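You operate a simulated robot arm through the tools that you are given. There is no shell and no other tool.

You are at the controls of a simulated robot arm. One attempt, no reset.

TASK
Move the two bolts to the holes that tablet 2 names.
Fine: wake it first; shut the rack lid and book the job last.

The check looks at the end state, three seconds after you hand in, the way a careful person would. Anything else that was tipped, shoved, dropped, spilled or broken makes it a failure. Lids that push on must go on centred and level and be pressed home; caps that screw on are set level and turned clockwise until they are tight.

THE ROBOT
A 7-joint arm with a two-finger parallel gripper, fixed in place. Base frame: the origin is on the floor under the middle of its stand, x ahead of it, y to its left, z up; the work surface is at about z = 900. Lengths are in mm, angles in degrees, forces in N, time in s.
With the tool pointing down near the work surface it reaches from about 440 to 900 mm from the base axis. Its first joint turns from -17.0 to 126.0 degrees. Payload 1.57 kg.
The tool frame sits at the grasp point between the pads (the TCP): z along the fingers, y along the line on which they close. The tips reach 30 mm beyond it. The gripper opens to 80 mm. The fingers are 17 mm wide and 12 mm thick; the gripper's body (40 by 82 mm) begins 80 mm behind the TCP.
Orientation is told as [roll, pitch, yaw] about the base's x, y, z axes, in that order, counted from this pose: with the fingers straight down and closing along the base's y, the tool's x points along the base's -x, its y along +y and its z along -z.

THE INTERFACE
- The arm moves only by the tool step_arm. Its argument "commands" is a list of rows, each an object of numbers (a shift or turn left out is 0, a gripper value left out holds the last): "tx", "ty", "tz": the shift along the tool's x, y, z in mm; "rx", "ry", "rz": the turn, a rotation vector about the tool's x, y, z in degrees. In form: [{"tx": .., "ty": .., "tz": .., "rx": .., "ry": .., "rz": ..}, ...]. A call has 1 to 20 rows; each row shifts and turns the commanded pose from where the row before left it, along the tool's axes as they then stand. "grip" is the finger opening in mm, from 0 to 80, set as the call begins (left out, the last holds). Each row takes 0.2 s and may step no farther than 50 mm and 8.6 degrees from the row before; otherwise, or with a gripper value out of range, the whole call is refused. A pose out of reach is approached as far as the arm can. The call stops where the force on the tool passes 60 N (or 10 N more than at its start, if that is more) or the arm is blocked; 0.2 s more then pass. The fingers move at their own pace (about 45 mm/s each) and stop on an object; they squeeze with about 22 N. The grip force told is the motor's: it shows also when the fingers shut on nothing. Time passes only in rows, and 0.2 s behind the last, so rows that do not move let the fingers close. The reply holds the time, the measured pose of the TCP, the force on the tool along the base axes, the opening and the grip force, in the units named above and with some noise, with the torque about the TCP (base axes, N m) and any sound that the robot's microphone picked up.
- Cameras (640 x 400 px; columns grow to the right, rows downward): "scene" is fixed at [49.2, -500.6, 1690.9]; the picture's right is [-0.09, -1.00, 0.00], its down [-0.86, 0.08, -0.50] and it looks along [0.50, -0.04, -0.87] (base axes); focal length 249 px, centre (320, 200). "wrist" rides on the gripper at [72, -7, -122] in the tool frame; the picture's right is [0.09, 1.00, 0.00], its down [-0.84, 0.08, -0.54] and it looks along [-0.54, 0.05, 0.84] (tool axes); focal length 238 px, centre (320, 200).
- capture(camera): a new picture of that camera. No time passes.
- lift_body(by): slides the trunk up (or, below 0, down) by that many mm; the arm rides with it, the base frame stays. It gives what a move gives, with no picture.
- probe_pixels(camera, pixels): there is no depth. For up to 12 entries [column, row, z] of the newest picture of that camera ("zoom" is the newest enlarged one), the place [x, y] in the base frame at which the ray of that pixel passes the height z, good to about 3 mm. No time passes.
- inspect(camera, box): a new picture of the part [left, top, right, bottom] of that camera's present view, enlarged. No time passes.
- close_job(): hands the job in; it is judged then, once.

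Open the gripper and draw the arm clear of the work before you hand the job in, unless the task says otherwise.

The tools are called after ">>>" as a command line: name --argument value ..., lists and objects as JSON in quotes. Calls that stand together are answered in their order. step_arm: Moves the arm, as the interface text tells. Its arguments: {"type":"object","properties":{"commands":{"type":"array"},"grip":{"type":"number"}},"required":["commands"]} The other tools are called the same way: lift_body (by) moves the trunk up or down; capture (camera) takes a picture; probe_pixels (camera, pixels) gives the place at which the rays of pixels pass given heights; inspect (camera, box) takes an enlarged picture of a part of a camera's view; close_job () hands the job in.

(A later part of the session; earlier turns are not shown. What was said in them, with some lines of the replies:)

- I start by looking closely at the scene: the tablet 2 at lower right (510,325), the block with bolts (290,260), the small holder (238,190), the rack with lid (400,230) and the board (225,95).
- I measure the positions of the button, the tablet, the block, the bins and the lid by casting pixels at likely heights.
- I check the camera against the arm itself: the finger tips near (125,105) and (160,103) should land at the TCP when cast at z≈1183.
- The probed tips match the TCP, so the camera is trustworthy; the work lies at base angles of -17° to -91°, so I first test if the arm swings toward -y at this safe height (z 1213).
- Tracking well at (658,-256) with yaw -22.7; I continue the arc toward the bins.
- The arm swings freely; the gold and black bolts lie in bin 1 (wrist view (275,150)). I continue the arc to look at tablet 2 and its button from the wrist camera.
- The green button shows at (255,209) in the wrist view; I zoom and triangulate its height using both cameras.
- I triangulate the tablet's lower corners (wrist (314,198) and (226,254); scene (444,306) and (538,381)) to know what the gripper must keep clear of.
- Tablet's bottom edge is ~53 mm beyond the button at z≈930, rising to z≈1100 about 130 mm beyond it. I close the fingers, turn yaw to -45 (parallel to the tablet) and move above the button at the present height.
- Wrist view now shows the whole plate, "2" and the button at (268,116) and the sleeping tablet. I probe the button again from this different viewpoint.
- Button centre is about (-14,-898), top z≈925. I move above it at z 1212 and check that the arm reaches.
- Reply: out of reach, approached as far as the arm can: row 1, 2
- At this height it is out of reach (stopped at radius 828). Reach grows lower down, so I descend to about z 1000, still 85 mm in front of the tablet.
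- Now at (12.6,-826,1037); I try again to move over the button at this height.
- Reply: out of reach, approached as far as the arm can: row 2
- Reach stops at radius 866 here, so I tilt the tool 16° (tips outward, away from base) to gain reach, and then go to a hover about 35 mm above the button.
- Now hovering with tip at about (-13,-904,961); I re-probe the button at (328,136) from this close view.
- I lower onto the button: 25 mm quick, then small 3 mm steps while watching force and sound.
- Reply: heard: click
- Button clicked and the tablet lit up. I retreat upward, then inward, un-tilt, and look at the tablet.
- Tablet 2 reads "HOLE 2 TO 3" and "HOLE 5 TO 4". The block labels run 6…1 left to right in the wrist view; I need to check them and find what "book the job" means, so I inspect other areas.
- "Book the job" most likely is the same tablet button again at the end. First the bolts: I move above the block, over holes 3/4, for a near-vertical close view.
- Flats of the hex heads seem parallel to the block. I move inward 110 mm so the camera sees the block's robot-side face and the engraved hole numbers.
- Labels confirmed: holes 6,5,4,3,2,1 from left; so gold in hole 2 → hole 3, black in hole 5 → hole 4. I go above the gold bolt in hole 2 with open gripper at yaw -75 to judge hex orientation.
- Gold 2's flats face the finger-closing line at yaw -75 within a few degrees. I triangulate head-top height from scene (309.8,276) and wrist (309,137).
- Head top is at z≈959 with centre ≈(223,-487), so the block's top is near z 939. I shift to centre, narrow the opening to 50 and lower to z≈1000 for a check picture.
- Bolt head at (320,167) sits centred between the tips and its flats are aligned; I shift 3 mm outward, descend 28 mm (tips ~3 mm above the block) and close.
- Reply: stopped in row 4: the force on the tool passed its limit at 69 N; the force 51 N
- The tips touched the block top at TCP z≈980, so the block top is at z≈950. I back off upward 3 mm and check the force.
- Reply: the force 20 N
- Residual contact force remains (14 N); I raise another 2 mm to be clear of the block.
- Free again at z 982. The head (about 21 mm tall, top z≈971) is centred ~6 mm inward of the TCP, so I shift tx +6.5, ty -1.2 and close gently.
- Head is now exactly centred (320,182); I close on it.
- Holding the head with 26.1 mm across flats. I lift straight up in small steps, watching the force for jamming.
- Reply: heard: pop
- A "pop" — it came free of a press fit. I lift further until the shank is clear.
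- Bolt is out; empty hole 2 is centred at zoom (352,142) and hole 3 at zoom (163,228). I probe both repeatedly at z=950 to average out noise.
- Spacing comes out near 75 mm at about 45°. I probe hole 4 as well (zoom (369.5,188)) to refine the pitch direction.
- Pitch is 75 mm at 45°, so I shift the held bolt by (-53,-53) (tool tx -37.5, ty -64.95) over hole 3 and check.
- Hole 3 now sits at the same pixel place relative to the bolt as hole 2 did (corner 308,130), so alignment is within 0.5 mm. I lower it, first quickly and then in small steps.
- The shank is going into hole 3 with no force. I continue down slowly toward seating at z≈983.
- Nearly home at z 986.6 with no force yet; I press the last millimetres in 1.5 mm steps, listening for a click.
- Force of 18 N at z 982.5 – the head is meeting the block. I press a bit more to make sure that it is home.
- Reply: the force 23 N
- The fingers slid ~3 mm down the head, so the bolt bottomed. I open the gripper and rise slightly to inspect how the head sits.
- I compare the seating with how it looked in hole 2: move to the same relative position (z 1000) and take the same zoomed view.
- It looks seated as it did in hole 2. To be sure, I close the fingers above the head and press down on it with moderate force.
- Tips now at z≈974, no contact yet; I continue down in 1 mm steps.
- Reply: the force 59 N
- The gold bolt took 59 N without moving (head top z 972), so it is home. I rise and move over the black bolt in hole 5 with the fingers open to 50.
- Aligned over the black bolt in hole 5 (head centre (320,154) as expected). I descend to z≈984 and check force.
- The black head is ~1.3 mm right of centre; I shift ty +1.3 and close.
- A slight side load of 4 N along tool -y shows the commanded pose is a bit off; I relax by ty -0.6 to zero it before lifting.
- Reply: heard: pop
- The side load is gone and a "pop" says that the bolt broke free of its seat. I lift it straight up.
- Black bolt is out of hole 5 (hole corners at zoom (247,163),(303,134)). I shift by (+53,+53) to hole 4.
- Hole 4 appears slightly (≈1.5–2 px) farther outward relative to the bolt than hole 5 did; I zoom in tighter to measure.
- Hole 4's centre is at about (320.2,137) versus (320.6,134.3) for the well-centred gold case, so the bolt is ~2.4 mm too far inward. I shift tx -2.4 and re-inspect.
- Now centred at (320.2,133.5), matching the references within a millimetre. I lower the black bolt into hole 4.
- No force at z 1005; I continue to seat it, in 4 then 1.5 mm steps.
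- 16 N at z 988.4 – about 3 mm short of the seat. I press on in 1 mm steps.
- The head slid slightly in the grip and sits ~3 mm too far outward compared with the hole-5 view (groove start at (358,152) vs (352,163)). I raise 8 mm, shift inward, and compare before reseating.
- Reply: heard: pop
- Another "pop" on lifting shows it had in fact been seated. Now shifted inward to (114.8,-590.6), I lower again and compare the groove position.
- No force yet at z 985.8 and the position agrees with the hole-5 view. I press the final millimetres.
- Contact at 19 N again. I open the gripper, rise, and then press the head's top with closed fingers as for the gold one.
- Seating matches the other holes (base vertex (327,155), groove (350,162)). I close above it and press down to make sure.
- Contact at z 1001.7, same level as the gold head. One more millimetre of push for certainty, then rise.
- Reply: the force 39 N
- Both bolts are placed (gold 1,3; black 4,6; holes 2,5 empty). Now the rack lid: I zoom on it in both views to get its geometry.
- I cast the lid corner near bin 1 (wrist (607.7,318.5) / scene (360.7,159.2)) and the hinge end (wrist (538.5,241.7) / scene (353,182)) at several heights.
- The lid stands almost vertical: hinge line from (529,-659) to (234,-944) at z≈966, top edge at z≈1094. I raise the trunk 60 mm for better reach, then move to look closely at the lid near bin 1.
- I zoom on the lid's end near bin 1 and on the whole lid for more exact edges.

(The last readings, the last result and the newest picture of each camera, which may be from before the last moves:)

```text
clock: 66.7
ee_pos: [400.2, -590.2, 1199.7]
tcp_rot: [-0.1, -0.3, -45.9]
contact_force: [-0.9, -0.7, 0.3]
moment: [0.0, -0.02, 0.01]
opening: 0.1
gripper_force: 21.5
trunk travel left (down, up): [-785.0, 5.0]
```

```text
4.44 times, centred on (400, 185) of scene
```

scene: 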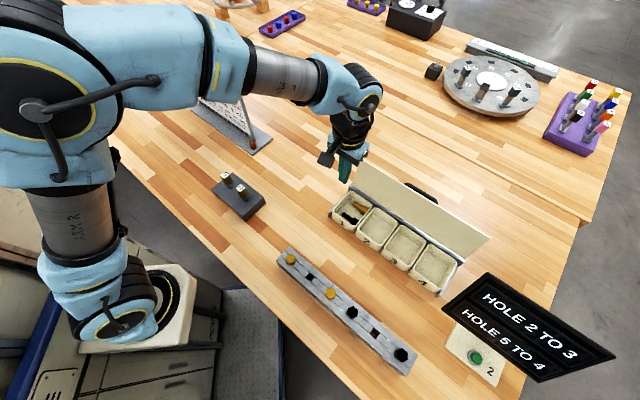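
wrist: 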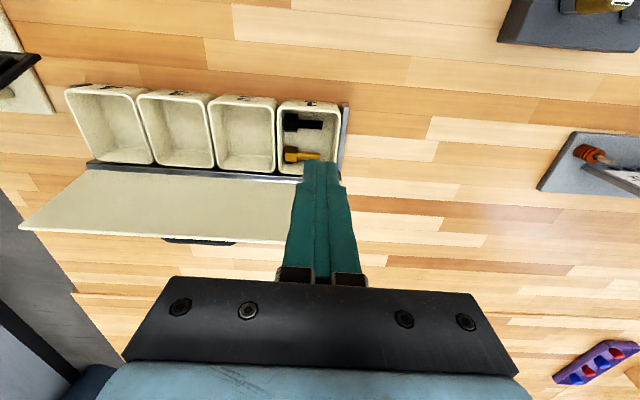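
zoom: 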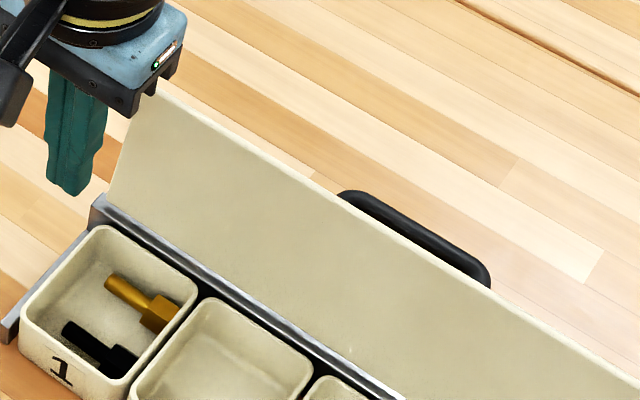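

I triangulate the lid's far end (wrist C (18.6,226.8), D (87.1,164.6); scene C (491,236.7), D (463.4,256.9)).

>>> probe_pixels --camera "wrist" --pixels '[[18.6, 226.8, 1040], [18.6, 226.8, 1080], [18.6, 226.8, 1120], [87.1, 164.6, 940], [87.1, 164.6, 960], [87.1, 164.6, 980], [200, 237, 1060], [200, 237, 1080], [200, 237, 1100]]'

>>> probe_pixels --camera "scene" --pixels '[[491, 236.7, 1040], [491, 236.7, 1080], [491, 236.7, 1120], [463.4, 256.9, 940], [463.4, 256.9, 960], [463.4, 256.9, 980], [405, 184, 1040], [405, 184, 1080], [437, 207, 1040], [437, 207, 1080]]'

```text
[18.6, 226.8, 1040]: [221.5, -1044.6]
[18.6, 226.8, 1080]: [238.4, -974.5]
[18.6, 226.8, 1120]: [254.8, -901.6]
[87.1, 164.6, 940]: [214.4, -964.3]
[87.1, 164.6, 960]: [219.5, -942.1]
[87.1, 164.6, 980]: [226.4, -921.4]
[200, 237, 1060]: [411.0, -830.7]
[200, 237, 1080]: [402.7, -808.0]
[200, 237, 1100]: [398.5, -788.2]
```

```text
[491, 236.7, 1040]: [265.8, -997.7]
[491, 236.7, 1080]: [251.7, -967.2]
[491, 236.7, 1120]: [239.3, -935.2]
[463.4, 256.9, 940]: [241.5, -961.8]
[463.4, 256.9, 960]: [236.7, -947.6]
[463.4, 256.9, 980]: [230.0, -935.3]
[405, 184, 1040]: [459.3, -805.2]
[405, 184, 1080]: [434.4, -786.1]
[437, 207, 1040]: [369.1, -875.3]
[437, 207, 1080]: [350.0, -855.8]
```

Now probes of the bin 1 rim (front corner wrist (339.5,112.3), back (335,172)) and label side to know rim height and depth.

>>> probe_pixels --camera "wrist" --pixels '[[339.5, 112.3, 940], [339.5, 112.3, 960], [339.5, 112.3, 980], [335, 172, 940], [335, 172, 960], [335, 172, 980], [276.5, 112, 960], [277, 170, 960]]'

>>> inspect --camera "scene" --box '[325, 175, 385, 235]'

```text
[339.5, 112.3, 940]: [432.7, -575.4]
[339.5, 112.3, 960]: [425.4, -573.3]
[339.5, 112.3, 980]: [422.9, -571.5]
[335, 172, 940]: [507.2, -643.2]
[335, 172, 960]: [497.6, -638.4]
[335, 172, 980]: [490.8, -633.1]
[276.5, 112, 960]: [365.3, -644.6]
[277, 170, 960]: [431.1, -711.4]
```

```text
6.67 times, centred on (355, 205) of scene
```

zoom: 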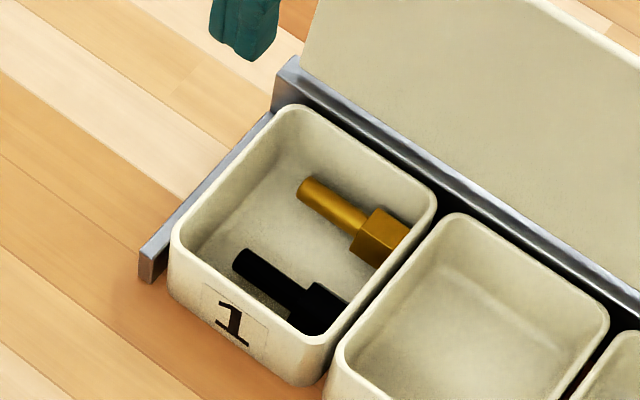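

>>> probe_pixels --camera "scene" --pixels '[[333.3, 211, 940], [333.3, 211, 960], [333.3, 211, 980], [349.75, 191.5, 940], [349.75, 191.5, 960], [349.75, 191.5, 980]]'

```text
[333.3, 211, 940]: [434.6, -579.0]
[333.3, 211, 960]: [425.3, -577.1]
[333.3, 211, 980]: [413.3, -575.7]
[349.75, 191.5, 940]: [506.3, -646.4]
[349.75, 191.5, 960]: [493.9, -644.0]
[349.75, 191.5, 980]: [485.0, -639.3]
```

Rim front is ~126 mm from the hinge, just under the lid's 128 mm. Plan: straddle the lid's top edge near bin 1 with open fingers and swing it down gently. I rotate the yaw to about -134 and open the fingers.

>>> step_arm --commands '[{"rz": 8.03}, {"rz": 8.03}, {"rz": 8.03}, {"rz": 8.03}, {"rz": 8.03}, {"rz": 8.03}, {"rz": 8.03}, {"rz": 8.03}, {"rz": 8.03}, {"rz": 8.03}, {"rz": 8.03}, {}]' --grip 80

>>> capture --camera "wrist"

```text
clock: 69.3
ee_pos: [399.6, -590.3, 1199.3]
tcp_rot: [0.3, -0.1, -134.6]
contact_force: [0.2, -0.4, 0.6]
moment: [0.03, -0.03, 0.0]
opening: 79.9
gripper_force: 0.1
trunk travel left (down, up): [-785.0, 5.0]
```

```text
taken
```

wrist: 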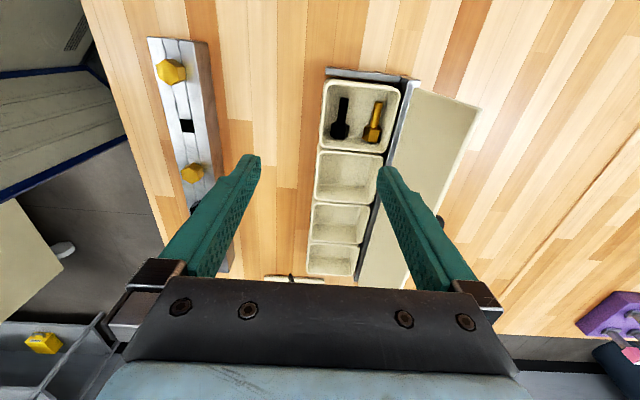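

Yaw reached. I now tilt 15° (tips outward) and move to a pre-position about 60 mm above the lid's top edge, 45 mm from its bin-1 end.

>>> step_arm --commands '[{"rx": -7.5}, {"rx": -7.5}, {"tx": -2.5, "ty": 28.2, "tz": 20.3}, {"tx": -2.5, "ty": 28.2, "tz": 20.3}, {"tx": -2.5, "ty": 28.2, "tz": 20.3}, {"tx": -2.5, "ty": 28.2, "tz": 20.3}, {}]'

>>> capture --camera "wrist"

>>> capture --camera "scene"

```text
clock: 70.9
ee_pos: [485.4, -687.0, 1150.9]
tcp_rot: [15.3, -0.1, -134.4]
contact_force: [0.8, 0.1, -0.6]
moment: [0.02, -0.03, 0.04]
opening: 80.0
gripper_force: 0.0
trunk travel left (down, up): [-785.0, 5.0]
```

```text
taken
```

wrist: 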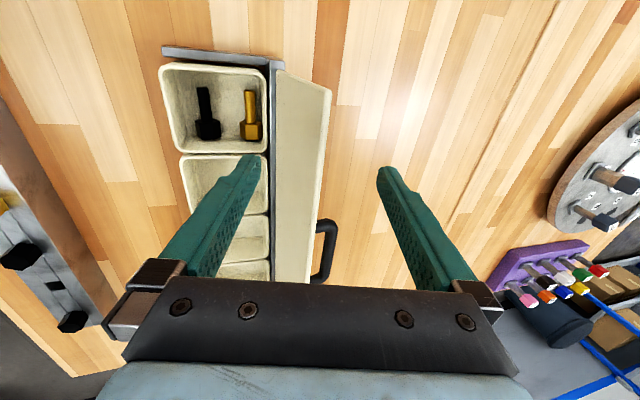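

```text
taken
```

scene: 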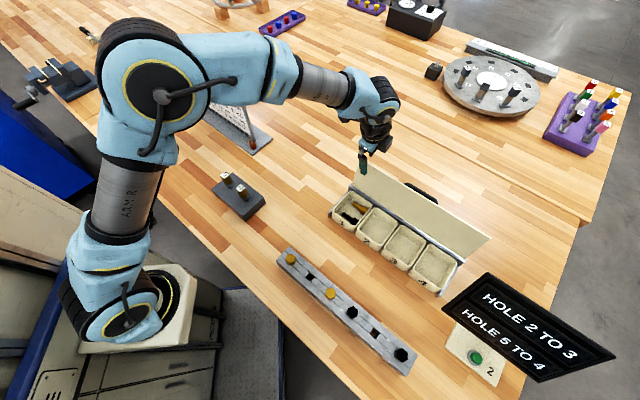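

The lid's top edge (col ≈325) lies centred between the open fingers (255/385) and the handle (row 222+) is well clear. I advance 50 mm along the tool axis so the fingers straddle the edge by ~20 mm.

>>> step_arm --commands '[{"tz": 20}, {"tz": 15}, {"tz": 15}, {}]'

>>> capture --camera "wrist"

>>> inspect --camera "scene" --box '[320, 110, 460, 220]'

```text
clock: 71.9
ee_pos: [494.5, -696.0, 1104.5]
tcp_rot: [15.4, -0.1, -134.4]
contact_force: [0.8, 1.1, 0.6]
moment: [0.01, 0.02, -0.04]
opening: 80.1
gripper_force: 0.1
trunk travel left (down, up): [-785.0, 5.0]
```

```text
taken
```

wrist: 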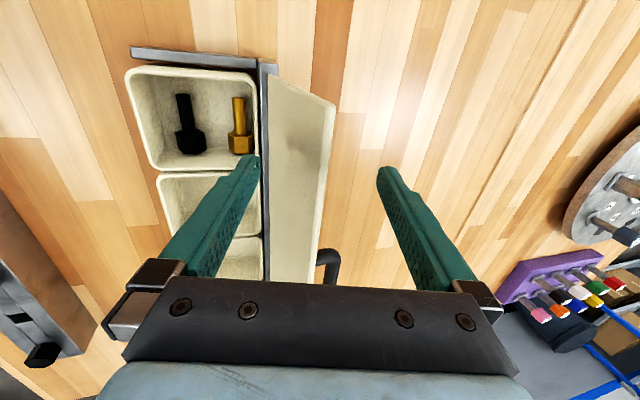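

```text
3.64 times, centred on (390, 165) of scene
```

zoom: 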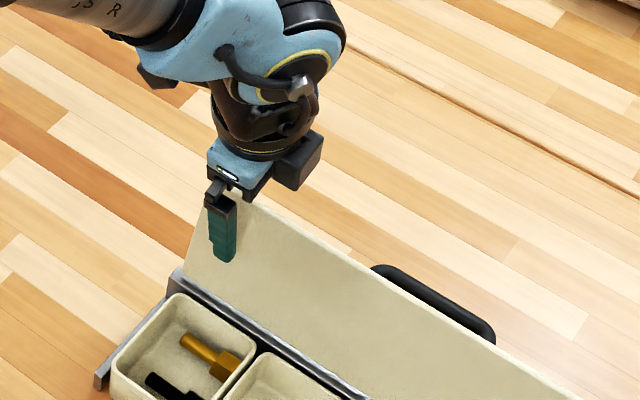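

The fingers straddle the lid: front finger visible before it, the other behind. I narrow the gap to 40 mm.

>>> step_arm --commands '[{}, {}, {}]' --grip 40

>>> capture --camera "wrist"

```text
clock: 72.7
ee_pos: [494.4, -697.4, 1104.2]
tcp_rot: [15.3, -0.1, -134.3]
contact_force: [0.3, 1.0, 0.5]
moment: [0.04, 0.01, 0.02]
opening: 39.9
gripper_force: 0.0
trunk travel left (down, up): [-785.0, 5.0]
```

```text
taken
```

wrist: 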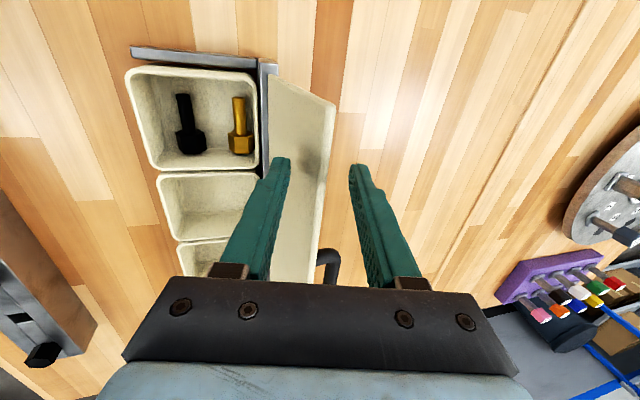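

Now I swing: each row moves the TCP along the lid's arc (5° of lid, 3° of tool). First five rows, then a check.

>>> step_arm --commands '[{"ty": -11.18, "tz": -3.31, "rx": -3}, {"ty": -11.29, "tz": -2.93, "rx": -3}, {"ty": -11.4, "tz": -2.56, "rx": -3}, {"ty": -11.47, "tz": -2.17, "rx": -3}, {"ty": -11.55, "tz": -1.8, "rx": -3}, {}]'

>>> capture --camera "wrist"

>>> capture --camera "scene"

```text
clock: 74.1
ee_pos: [454.5, -655.8, 1094.4]
tcp_rot: [30.2, -0.1, -134.4]
contact_force: [-0.3, -0.1, 0.5]
moment: [0.01, 0.03, 0.01]
opening: 40.2
gripper_force: 0.3
trunk travel left (down, up): [-785.0, 5.0]
```

```text
taken
```

wrist: 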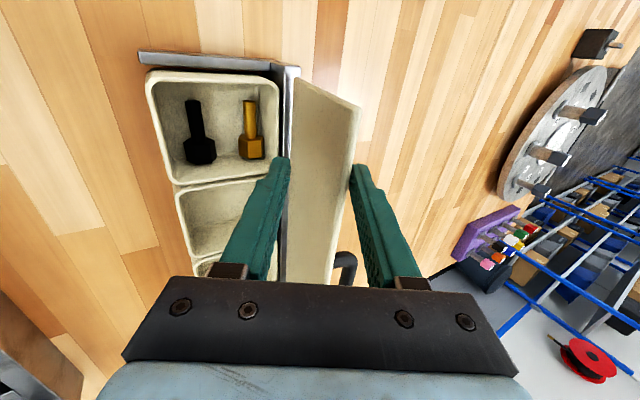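

```text
taken
```

scene: 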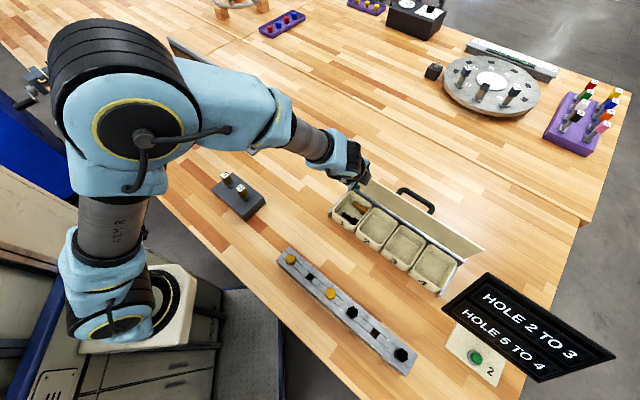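

The lid follows, resting on the rear finger. I continue five more rows.

>>> step_arm --commands '[{"ty": -11.59, "tz": -1.4, "rx": -3}, {"ty": -11.65, "tz": -1.01, "rx": -3}, {"ty": -11.67, "tz": -0.63, "rx": -3}, {"ty": -11.68, "tz": -0.24, "rx": -3}, {"ty": -11.7, "tz": 0.14, "rx": -3}, {}]'

>>> capture --camera "wrist"

>>> capture --camera "scene"

```text
clock: 75.5
ee_pos: [417.8, -623.1, 1061.9]
tcp_rot: [45.2, 0.0, -134.4]
contact_force: [-0.7, 1.5, -1.1]
moment: [0.02, 0.02, -0.02]
opening: 40.6
gripper_force: 0.1
trunk travel left (down, up): [-785.0, 5.0]
```

```text
taken
```

wrist: 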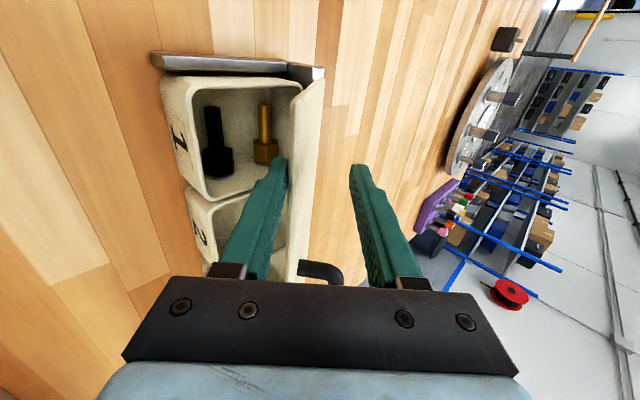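

```text
taken
```

scene: 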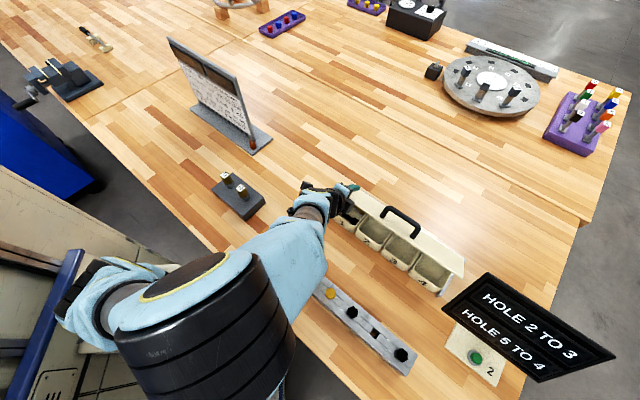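

The lid has tipped forward and now rests on the front finger (controlled). I continue the last five rows to bring it to about 80°.

>>> step_arm --commands '[{"ty": -11.67, "tz": 0.55, "rx": -3}, {"ty": -11.65, "tz": 0.94, "rx": -3}, {"ty": -11.62, "tz": 1.3, "rx": -3}, {}]'

>>> capture --camera "wrist"

>>> capture --camera "scene"

```text
clock: 76.5
ee_pos: [402.6, -607.5, 1035.6]
tcp_rot: [54.4, -0.1, -134.3]
contact_force: [-0.2, 0.5, -1.6]
moment: [0.02, 0.01, -0.01]
opening: 41.3
gripper_force: 0.3
trunk travel left (down, up): [-785.0, 5.0]
```

```text
taken
```

wrist: 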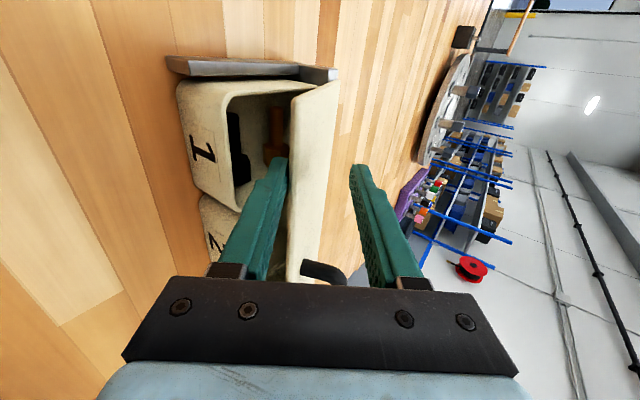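

```text
taken
```

scene: 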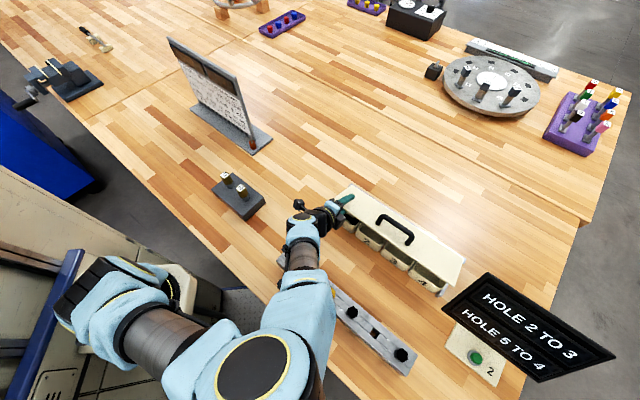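

Lid is at about 70°, resting on the lower finger; ~30 mm still free between finger and bin rim. I go one and a half rows farther.

>>> step_arm --commands '[{"ty": -11.57, "tz": 1.7, "rx": -3}, {"ty": -5.8, "tz": 1.0, "rx": -1.5}, {}]'

>>> capture --camera "wrist"

>>> inspect --camera "scene" --box '[310, 165, 480, 300]'

```text
clock: 77.3
ee_pos: [399.0, -602.1, 1018.8]
tcp_rot: [58.7, -0.2, -134.4]
contact_force: [-2.0, -0.5, -1.0]
moment: [0.02, 0.01, 0.0]
opening: 41.1
gripper_force: 1.0
trunk travel left (down, up): [-785.0, 5.0]
```

```text
taken
```

wrist: 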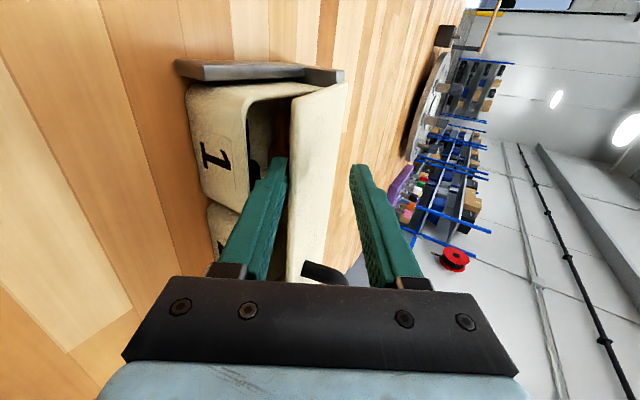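

```text
2.96 times, centred on (395, 232) of scene
```

zoom: 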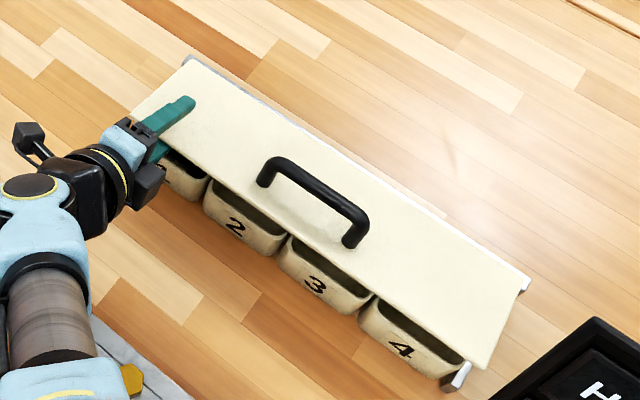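

The lid is nearly shut, resting on the lower finger. I slide the fingers out along the tool axis so the lid drops the last ~10°.

>>> step_arm --commands '[{"tz": -10}, {"tz": -10}, {"tz": -10}, {"tz": -15}, {"tz": -15}, {}]'

>>> capture --camera "wrist"

>>> inspect --camera "scene" --box '[310, 165, 480, 300]'

```text
clock: 78.7
ee_pos: [362.5, -567.3, 1049.5]
tcp_rot: [58.8, -0.1, -134.4]
contact_force: [1.4, -0.1, -0.5]
moment: [0.02, 0.01, 0.01]
opening: 40.0
gripper_force: 0.0
trunk travel left (down, up): [-785.0, 5.0]
```

```text
taken
```

wrist: 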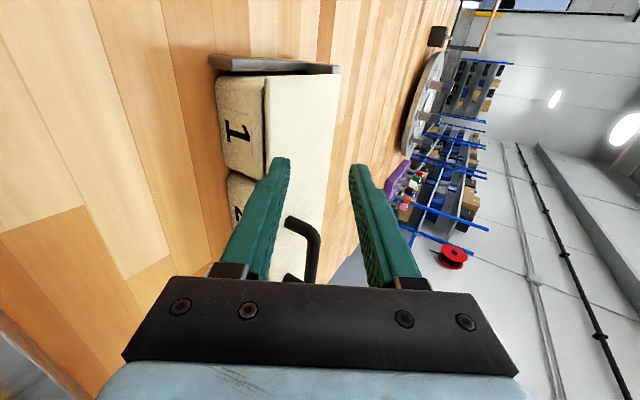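

```text
2.96 times, centred on (395, 232) of scene
```

zoom: 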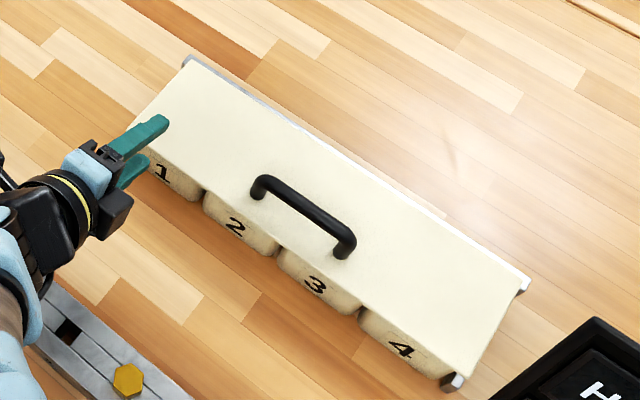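

The lid now lies flat over the bins. I rise 90 mm, un-tilt the tool to vertical, and close the fingers so I can press the lid lightly to confirm.

>>> step_arm --commands '[{"ty": 25.7, "tz": -15.5}, {"ty": 25.7, "tz": -15.5}, {"ty": 25.7, "tz": -15.5}, {"rx": 8.4}, {"rx": 8.4}, {"rx": 8.4}, {"rx": 8.4}, {"rx": 8.4}, {"rx": 8.4}, {"rx": 8.4}, {}]' --grip 0

>>> capture --camera "scene"

>>> capture --camera "wrist"

```text
clock: 81.1
ee_pos: [362.7, -567.9, 1140.3]
tcp_rot: [0.0, -0.1, -134.4]
contact_force: [0.5, 0.5, 0.0]
moment: [0.04, 0.01, -0.02]
opening: 0.0
gripper_force: 21.1
trunk travel left (down, up): [-785.0, 5.0]
```

```text
taken
```

scene: 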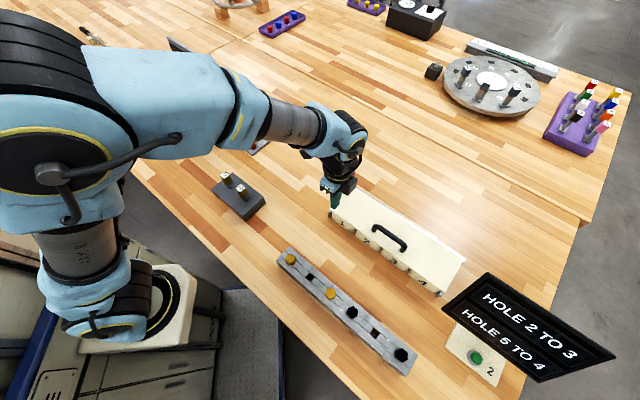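

```text
taken
```

wrist: 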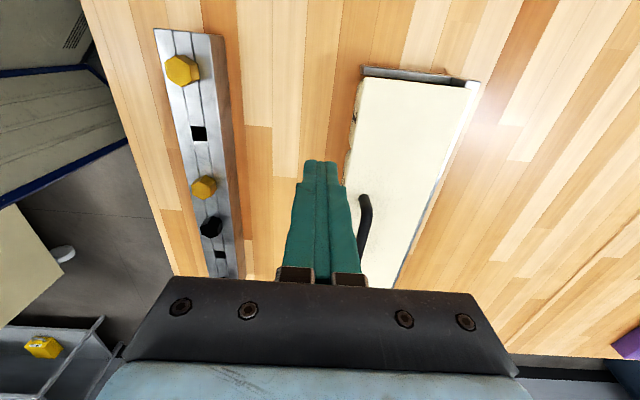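

Lid looks closed and level. I press it lightly near bin 1, away from the handle, to confirm that it is fully down.

>>> step_arm --commands '[{"tx": -3.3, "ty": 35.7}, {"tx": -3.3, "ty": 35.7}, {"tx": -3.3, "ty": 35.7}, {"tz": 40}, {"tz": 40}, {"tz": 30}, {}]'

>>> capture --camera "wrist"

```text
clock: 82.7
ee_pos: [431.3, -649.7, 1028.1]
tcp_rot: [0.0, 0.0, -134.5]
contact_force: [0.2, -0.4, -0.5]
moment: [-0.01, 0.0, 0.04]
opening: 0.2
gripper_force: 21.5
trunk travel left (down, up): [-785.0, 5.0]
```

```text
taken
```

wrist: 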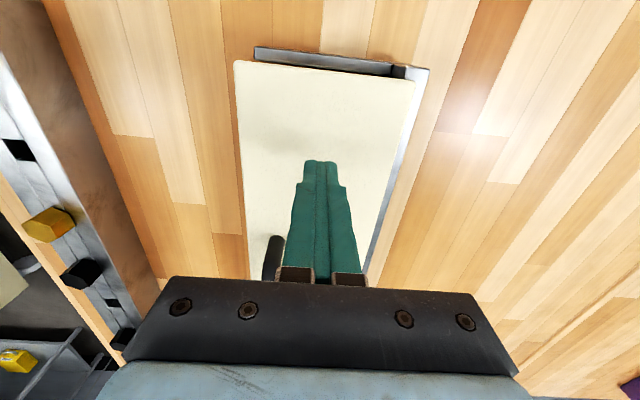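

Tip is at z≈998; I step down until contact with the lid.

>>> step_arm --commands '[{"tz": 15}, {"tz": 5}, {"tz": 3}, {"tz": 2}, {"tz": 2}, {}]'

```text
clock: 84.1
ee_pos: [432.4, -649.2, 1002.9]
tcp_rot: [0.0, -0.1, -134.4]
contact_force: [0.2, 1.0, 1.4]
moment: [0.01, -0.03, 0.0]
opening: 0.1
gripper_force: 21.3
trunk travel left (down, up): [-785.0, 5.0]
```

>>> step_arm --commands '[{"tz": 2}, {"tz": 2}, {"tz": 1.5}, {"tz": 1.5}, {}]'

```text
clock: 85.1
ee_pos: [430.7, -649.4, 1003.2]
tcp_rot: [0.4, -0.2, -134.5]
contact_force: [-8.9, 16.4, 34.0]
moment: [0.71, 0.15, 0.11]
opening: 0.0
gripper_force: 21.4
trunk travel left (down, up): [-785.0, 5.0]
stopped in row 5: the force on the tool passed its limit at 62 N (the readings are from after the stop); the commanded pose is now the measured one
```

The lid is firm at z≈972 (62 N limit reached), so it is fully shut. I rise and check that the rack has not shifted.

>>> step_arm --commands '[{"tz": -5}, {"tz": -30}, {"tz": -40}, {"tz": -40}, {"tz": -40}, {}]'

>>> capture --camera "wrist"

>>> inspect --camera "scene" --box '[310, 165, 480, 300]'

```text
clock: 86.5
ee_pos: [431.8, -648.2, 1157.2]
tcp_rot: [0.3, -0.2, -134.5]
contact_force: [0.0, 0.1, 0.0]
moment: [-0.01, -0.01, -0.03]
opening: 0.3
gripper_force: 21.2
trunk travel left (down, up): [-785.0, 5.0]
```

```text
taken
```

wrist: 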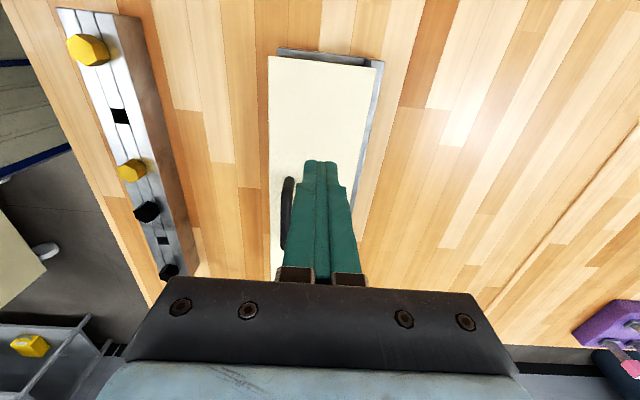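

```text
2.96 times, centred on (395, 232) of scene
```

zoom: 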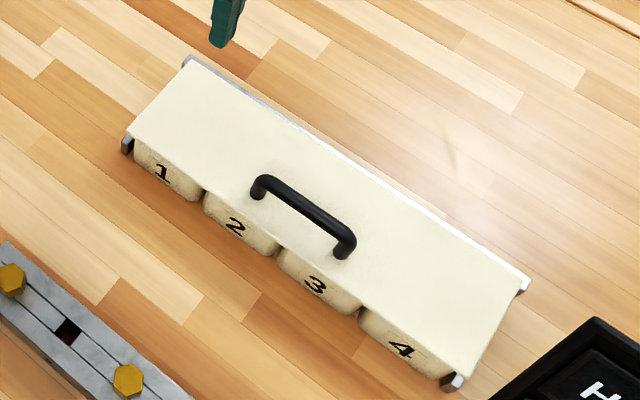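

The rack is shut and unmoved. Last step: book the job with the tablet button. I turn yaw back to -45 and travel at z 1157 to in front of the button.

>>> step_arm --commands '[{"rz": -8.14}, {"rz": -8.14}, {"rz": -8.14}, {"rz": -8.14}, {"rz": -8.14}, {"rz": -8.14}, {"rz": -8.14}, {"rz": -8.14}, {"rz": -8.14}, {"rz": -8.14}, {"rz": -8.14}, {}]'

>>> step_arm --commands '[{"tx": 19.58, "ty": -39.66}, {"tx": 19.58, "ty": -39.66}, {"tx": 19.58, "ty": -39.66}, {"tx": 19.58, "ty": -39.66}, {"tx": 19.58, "ty": -39.66}, {"tx": 19.58, "ty": -39.66}, {"tx": 19.58, "ty": -39.66}, {"tx": 19.58, "ty": -39.66}, {"tx": 19.58, "ty": -39.66}, {"tx": 19.58, "ty": -39.66}, {}]'

>>> capture --camera "wrist"

>>> capture --camera "scene"

```text
clock: 89.1
ee_pos: [432.0, -651.4, 1155.0]
tcp_rot: [-0.3, -0.3, -44.8]
contact_force: [-0.3, 0.2, -0.2]
moment: [0.0, -0.01, 0.0]
opening: 0.0
gripper_force: 21.9
trunk travel left (down, up): [-785.0, 5.0]
```

```text
clock: 91.5
ee_pos: [13.0, -792.0, 1154.3]
tcp_rot: [-0.1, -0.3, -44.7]
contact_force: [-0.1, -0.1, -0.2]
moment: [0.01, -0.01, 0.0]
opening: 0.1
gripper_force: 21.5
trunk travel left (down, up): [-785.0, 5.0]
```

```text
taken
```

wrist: 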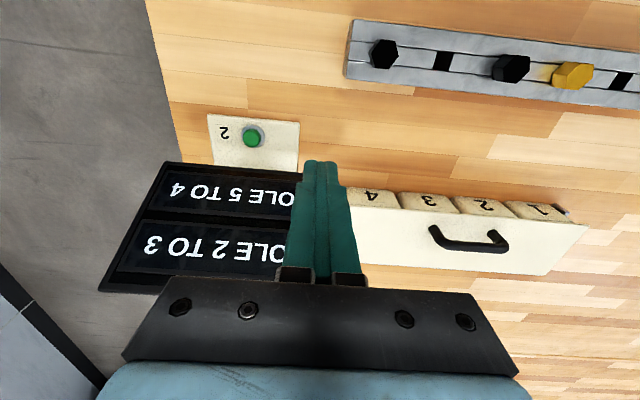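

```text
taken
```

scene: 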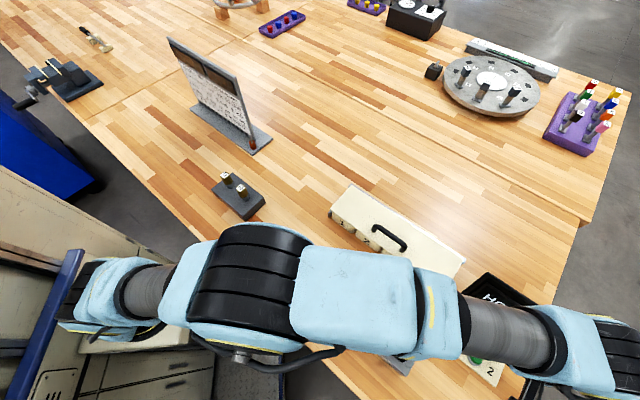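

All clear. I descend, tilt 16° outward as before, and go to the same hover pose above the button.

>>> step_arm --commands '[{"tz": 40}, {"tz": 40}, {"tz": 37}, {"rx": 5.66, "ry": -5.66}, {"rx": 5.66, "ry": -5.66}, {"tx": -13.2, "ty": -27.3, "tz": 24.5}, {"tx": -13.2, "ty": -27.3, "tz": 24.5}, {"tx": -13.2, "ty": -27.3, "tz": 24.5}, {}]'

>>> capture --camera "wrist"

>>> inspect --camera "wrist" --box '[270, 90, 390, 200]'

```text
clock: 93.5
ee_pos: [-15.7, -899.2, 992.3]
tcp_rot: [-11.6, -11.4, -43.7]
contact_force: [0.1, -0.6, -1.3]
moment: [-0.03, -0.02, -0.01]
opening: 0.1
gripper_force: 21.7
trunk travel left (down, up): [-785.0, 5.0]
```

```text
taken
```

wrist: 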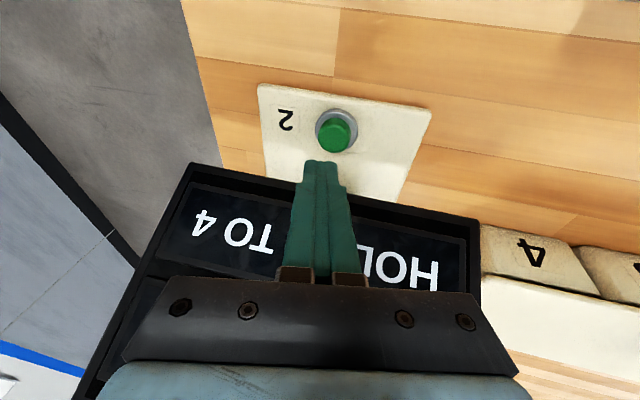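

```text
3.64 times, centred on (330, 145) of wrist
```

zoom: 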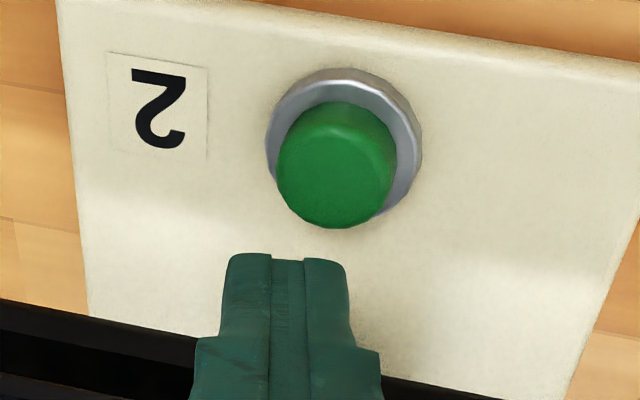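

The button is at (335,135), ~4 mm more toward tool +y than at the first press's hover; I correct for it and lower onto the button exactly as before.

>>> step_arm --commands '[{"tx": 7.9, "ty": 6.5, "tz": 26.0}, {"tx": 0.6, "ty": 0.6, "tz": 2.9}, {"tx": 0.6, "ty": 0.6, "tz": 2.9}, {"tx": 0.6, "ty": 0.6, "tz": 2.9}, {}]'

>>> capture --camera "wrist"

```text
clock: 94.7
ee_pos: [-17.3, -896.0, 956.7]
tcp_rot: [-11.7, -11.6, -43.6]
contact_force: [1.3, 0.2, 10.4]
moment: [0.06, -0.01, 0.02]
opening: 0.0
gripper_force: 21.6
trunk travel left (down, up): [-785.0, 5.0]
heard: click
```

```text
taken
```

wrist: 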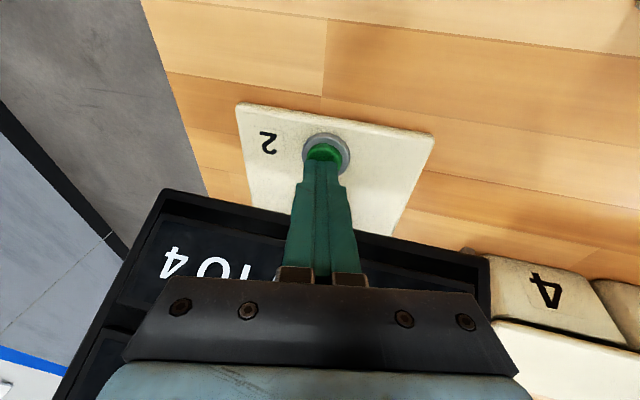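

Click heard. I retreat upward and inward as before and look at the tablet.

>>> step_arm --commands '[{"tx": -7.8, "ty": -7.8, "tz": -38.5}, {"tx": -7.8, "ty": -7.8, "tz": -38.5}, {"tx": 25, "ty": 25, "tz": -25}, {"tx": 25, "ty": 25, "tz": -25}, {"tx": 25, "ty": 25, "tz": -10}, {"rx": -5.66, "ry": 5.66}, {"rx": -5.66, "ry": 5.66}, {"tx": 30, "ty": 30}, {"tx": 10, "ty": 30}]'

>>> capture --camera "wrist"

>>> inspect --camera "scene" --box '[430, 260, 630, 390]'

```text
clock: 96.7
ee_pos: [-2.5, -705.3, 1061.2]
tcp_rot: [-0.2, -0.2, -44.9]
contact_force: [0.5, -0.5, -0.5]
moment: [0.03, 0.0, 0.03]
opening: 0.0
gripper_force: 21.8
trunk travel left (down, up): [-785.0, 5.0]
```

```text
taken
```

wrist: 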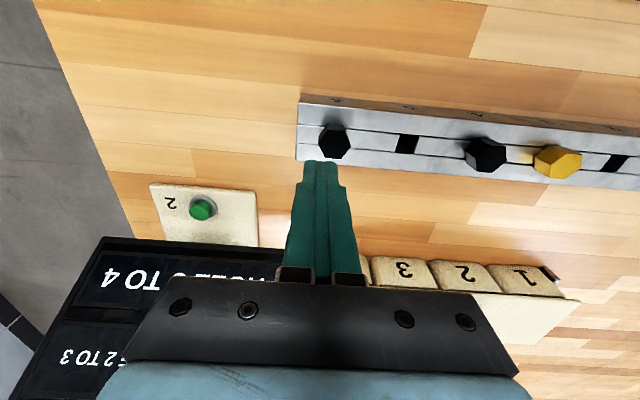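

```text
3.08 times, centred on (530, 325) of scene
```

zoom: 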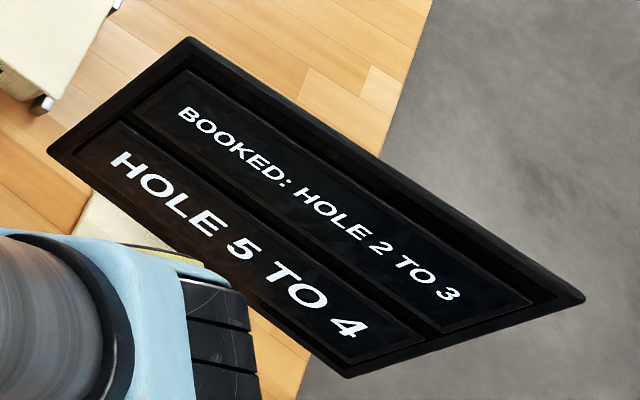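

The tablet shows "BOOKED: HOLE 2 TO 3" over "HOLE 5 TO 4". I draw the arm up and away so I can see the whole tablet and check whether it changes further.

>>> step_arm --commands '[{"tz": -45}, {"tz": -45}, {"tz": -40}, {"tx": -5, "ty": 45}, {"tx": -5, "ty": 45}, {"tx": -5, "ty": 45}, {"tx": -5, "ty": 45}, {"tx": -5, "ty": 45}, {"tx": -5, "ty": 45}, {"tx": -5, "ty": 45}, {"tx": -5, "ty": 45}, {"tx": -5, "ty": 45}, {"tx": -5, "ty": 45}, {}]' --grip 60

>>> capture --camera "scene"

>>> inspect --camera "scene" --box '[430, 260, 630, 390]'

```text
clock: 99.7
ee_pos: [350.5, -420.7, 1189.3]
tcp_rot: [-0.1, -0.3, -44.8]
contact_force: [-0.1, 0.0, -0.1]
moment: [0.0, 0.03, 0.01]
opening: 60.1
gripper_force: 0.1
trunk travel left (down, up): [-785.0, 5.0]
```

```text
taken
```

scene: 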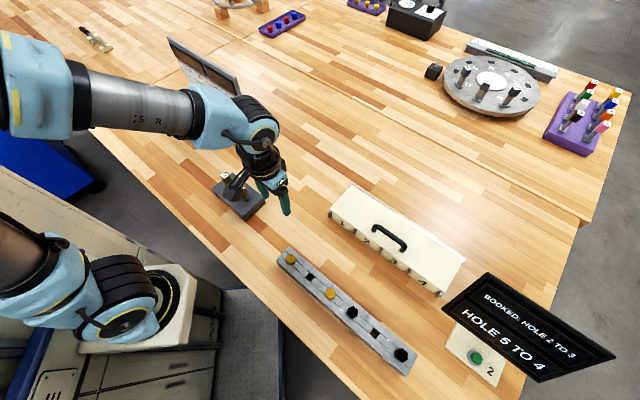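

```text
3.08 times, centred on (530, 325) of scene
```

zoom: 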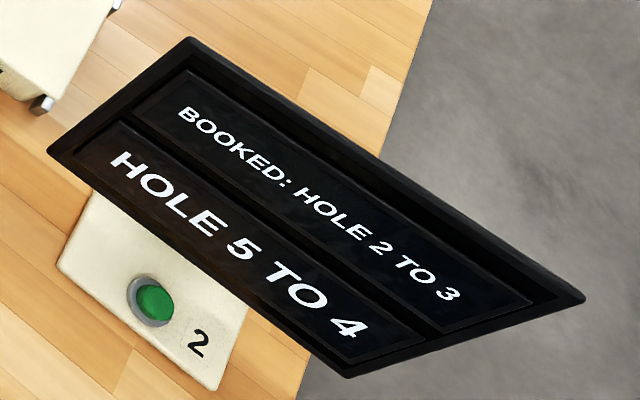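

The tablet reads as booked (header "BOOKED:" over the two-line job), and the second press was the last action on the work. I check the block and lid once more from the scene camera, and draw the arm farther away.

>>> step_arm --commands '[{"ty": 40}, {"ty": 40}, {"ty": 40}, {"ty": 40}, {"ty": 40}, {}]'

>>> inspect --camera "scene" --box '[260, 230, 430, 390]'

>>> inspect --camera "scene" --box '[310, 165, 480, 300]'

>>> inspect --camera "scene" --box '[280, 265, 390, 340]'

>>> capture --camera "scene"

```text
clock: 101.1
ee_pos: [491.6, -278.2, 1187.9]
tcp_rot: [-0.1, -0.3, -44.8]
contact_force: [0.3, -0.5, 0.2]
moment: [-0.01, -0.03, -0.01]
opening: 60.0
gripper_force: 0.0
trunk travel left (down, up): [-785.0, 5.0]
```

```text
2.50 times, centred on (345, 310) of scene
```

zoom: 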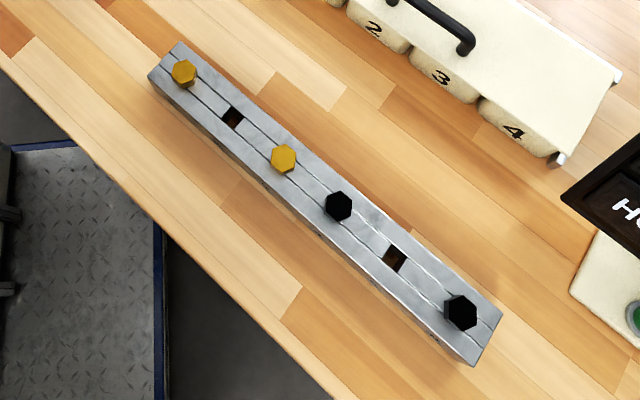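

```text
2.96 times, centred on (395, 232) of scene
```

zoom: 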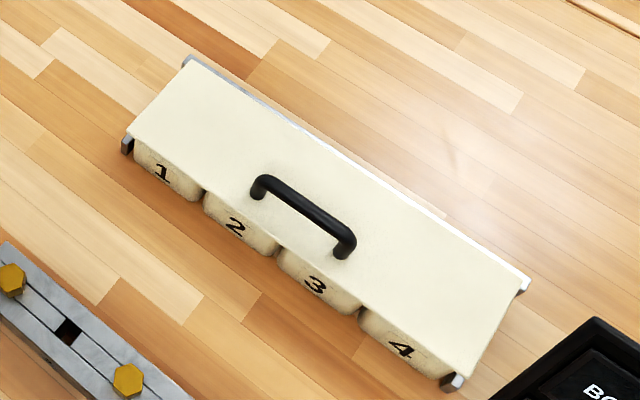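

```text
5.33 times, centred on (335, 302) of scene
```

zoom: 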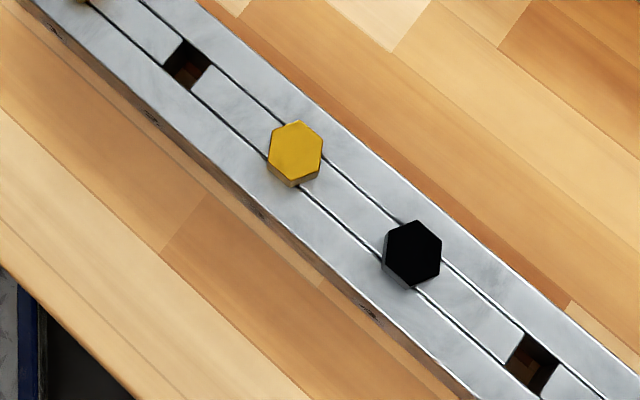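

```text
taken
```

scene: 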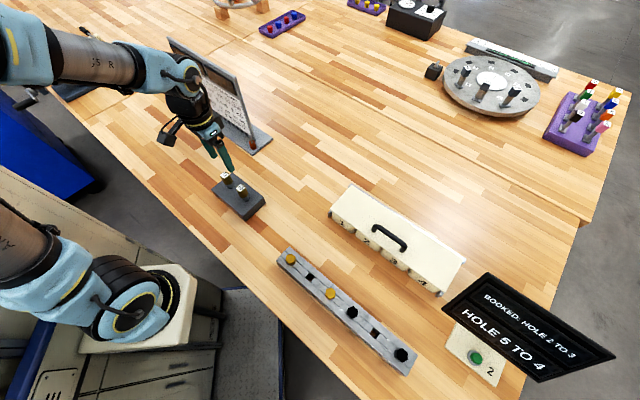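

Everything is in place: gold bolt in hole 3, black bolt in hole 4, holes 2 and 5 empty, rack lid shut, tablet showing BOOKED, gripper open and arm clear. I hand in the job.

>>> close_job

```text
The job is handed in.
```

I moved both bolts to the holes tablet 2 names, shut the rack lid, booked the job and handed it in. The result of the check has not come back.

- **Wake:** I pressed the green button first. Tablet 2 then read "HOLE 2 TO 3" and "HOLE 5 TO 4".
- **Bolts:** The gold bolt went from hole 2 to hole 3, and the black bolt from hole 5 to hole 4. I pressed both heads down firmly: the gold one took 59 N and the black one 39 N, and both stopped at the same height. The black bolt first went in slightly off-centre, so I lifted it and seated it again.
- **Rack lid:** I swung it over gently and it dropped about the last 10° onto the bins. A press on top stopped at the force limit of about 60 N, so it is fully down. The rack did not shift.
- **Booking:** I pressed the tablet button again as the last step. The top line changed to "BOOKED: HOLE 2 TO 3", while the lower line still reads "HOLE 5 TO 4". I took "BOOKED:" to cover the whole job and did not press again. If each line has to be booked on its own, the second one is not booked.

The gripper is open and the arm is clear of the work. The final pictures show nothing else disturbed.
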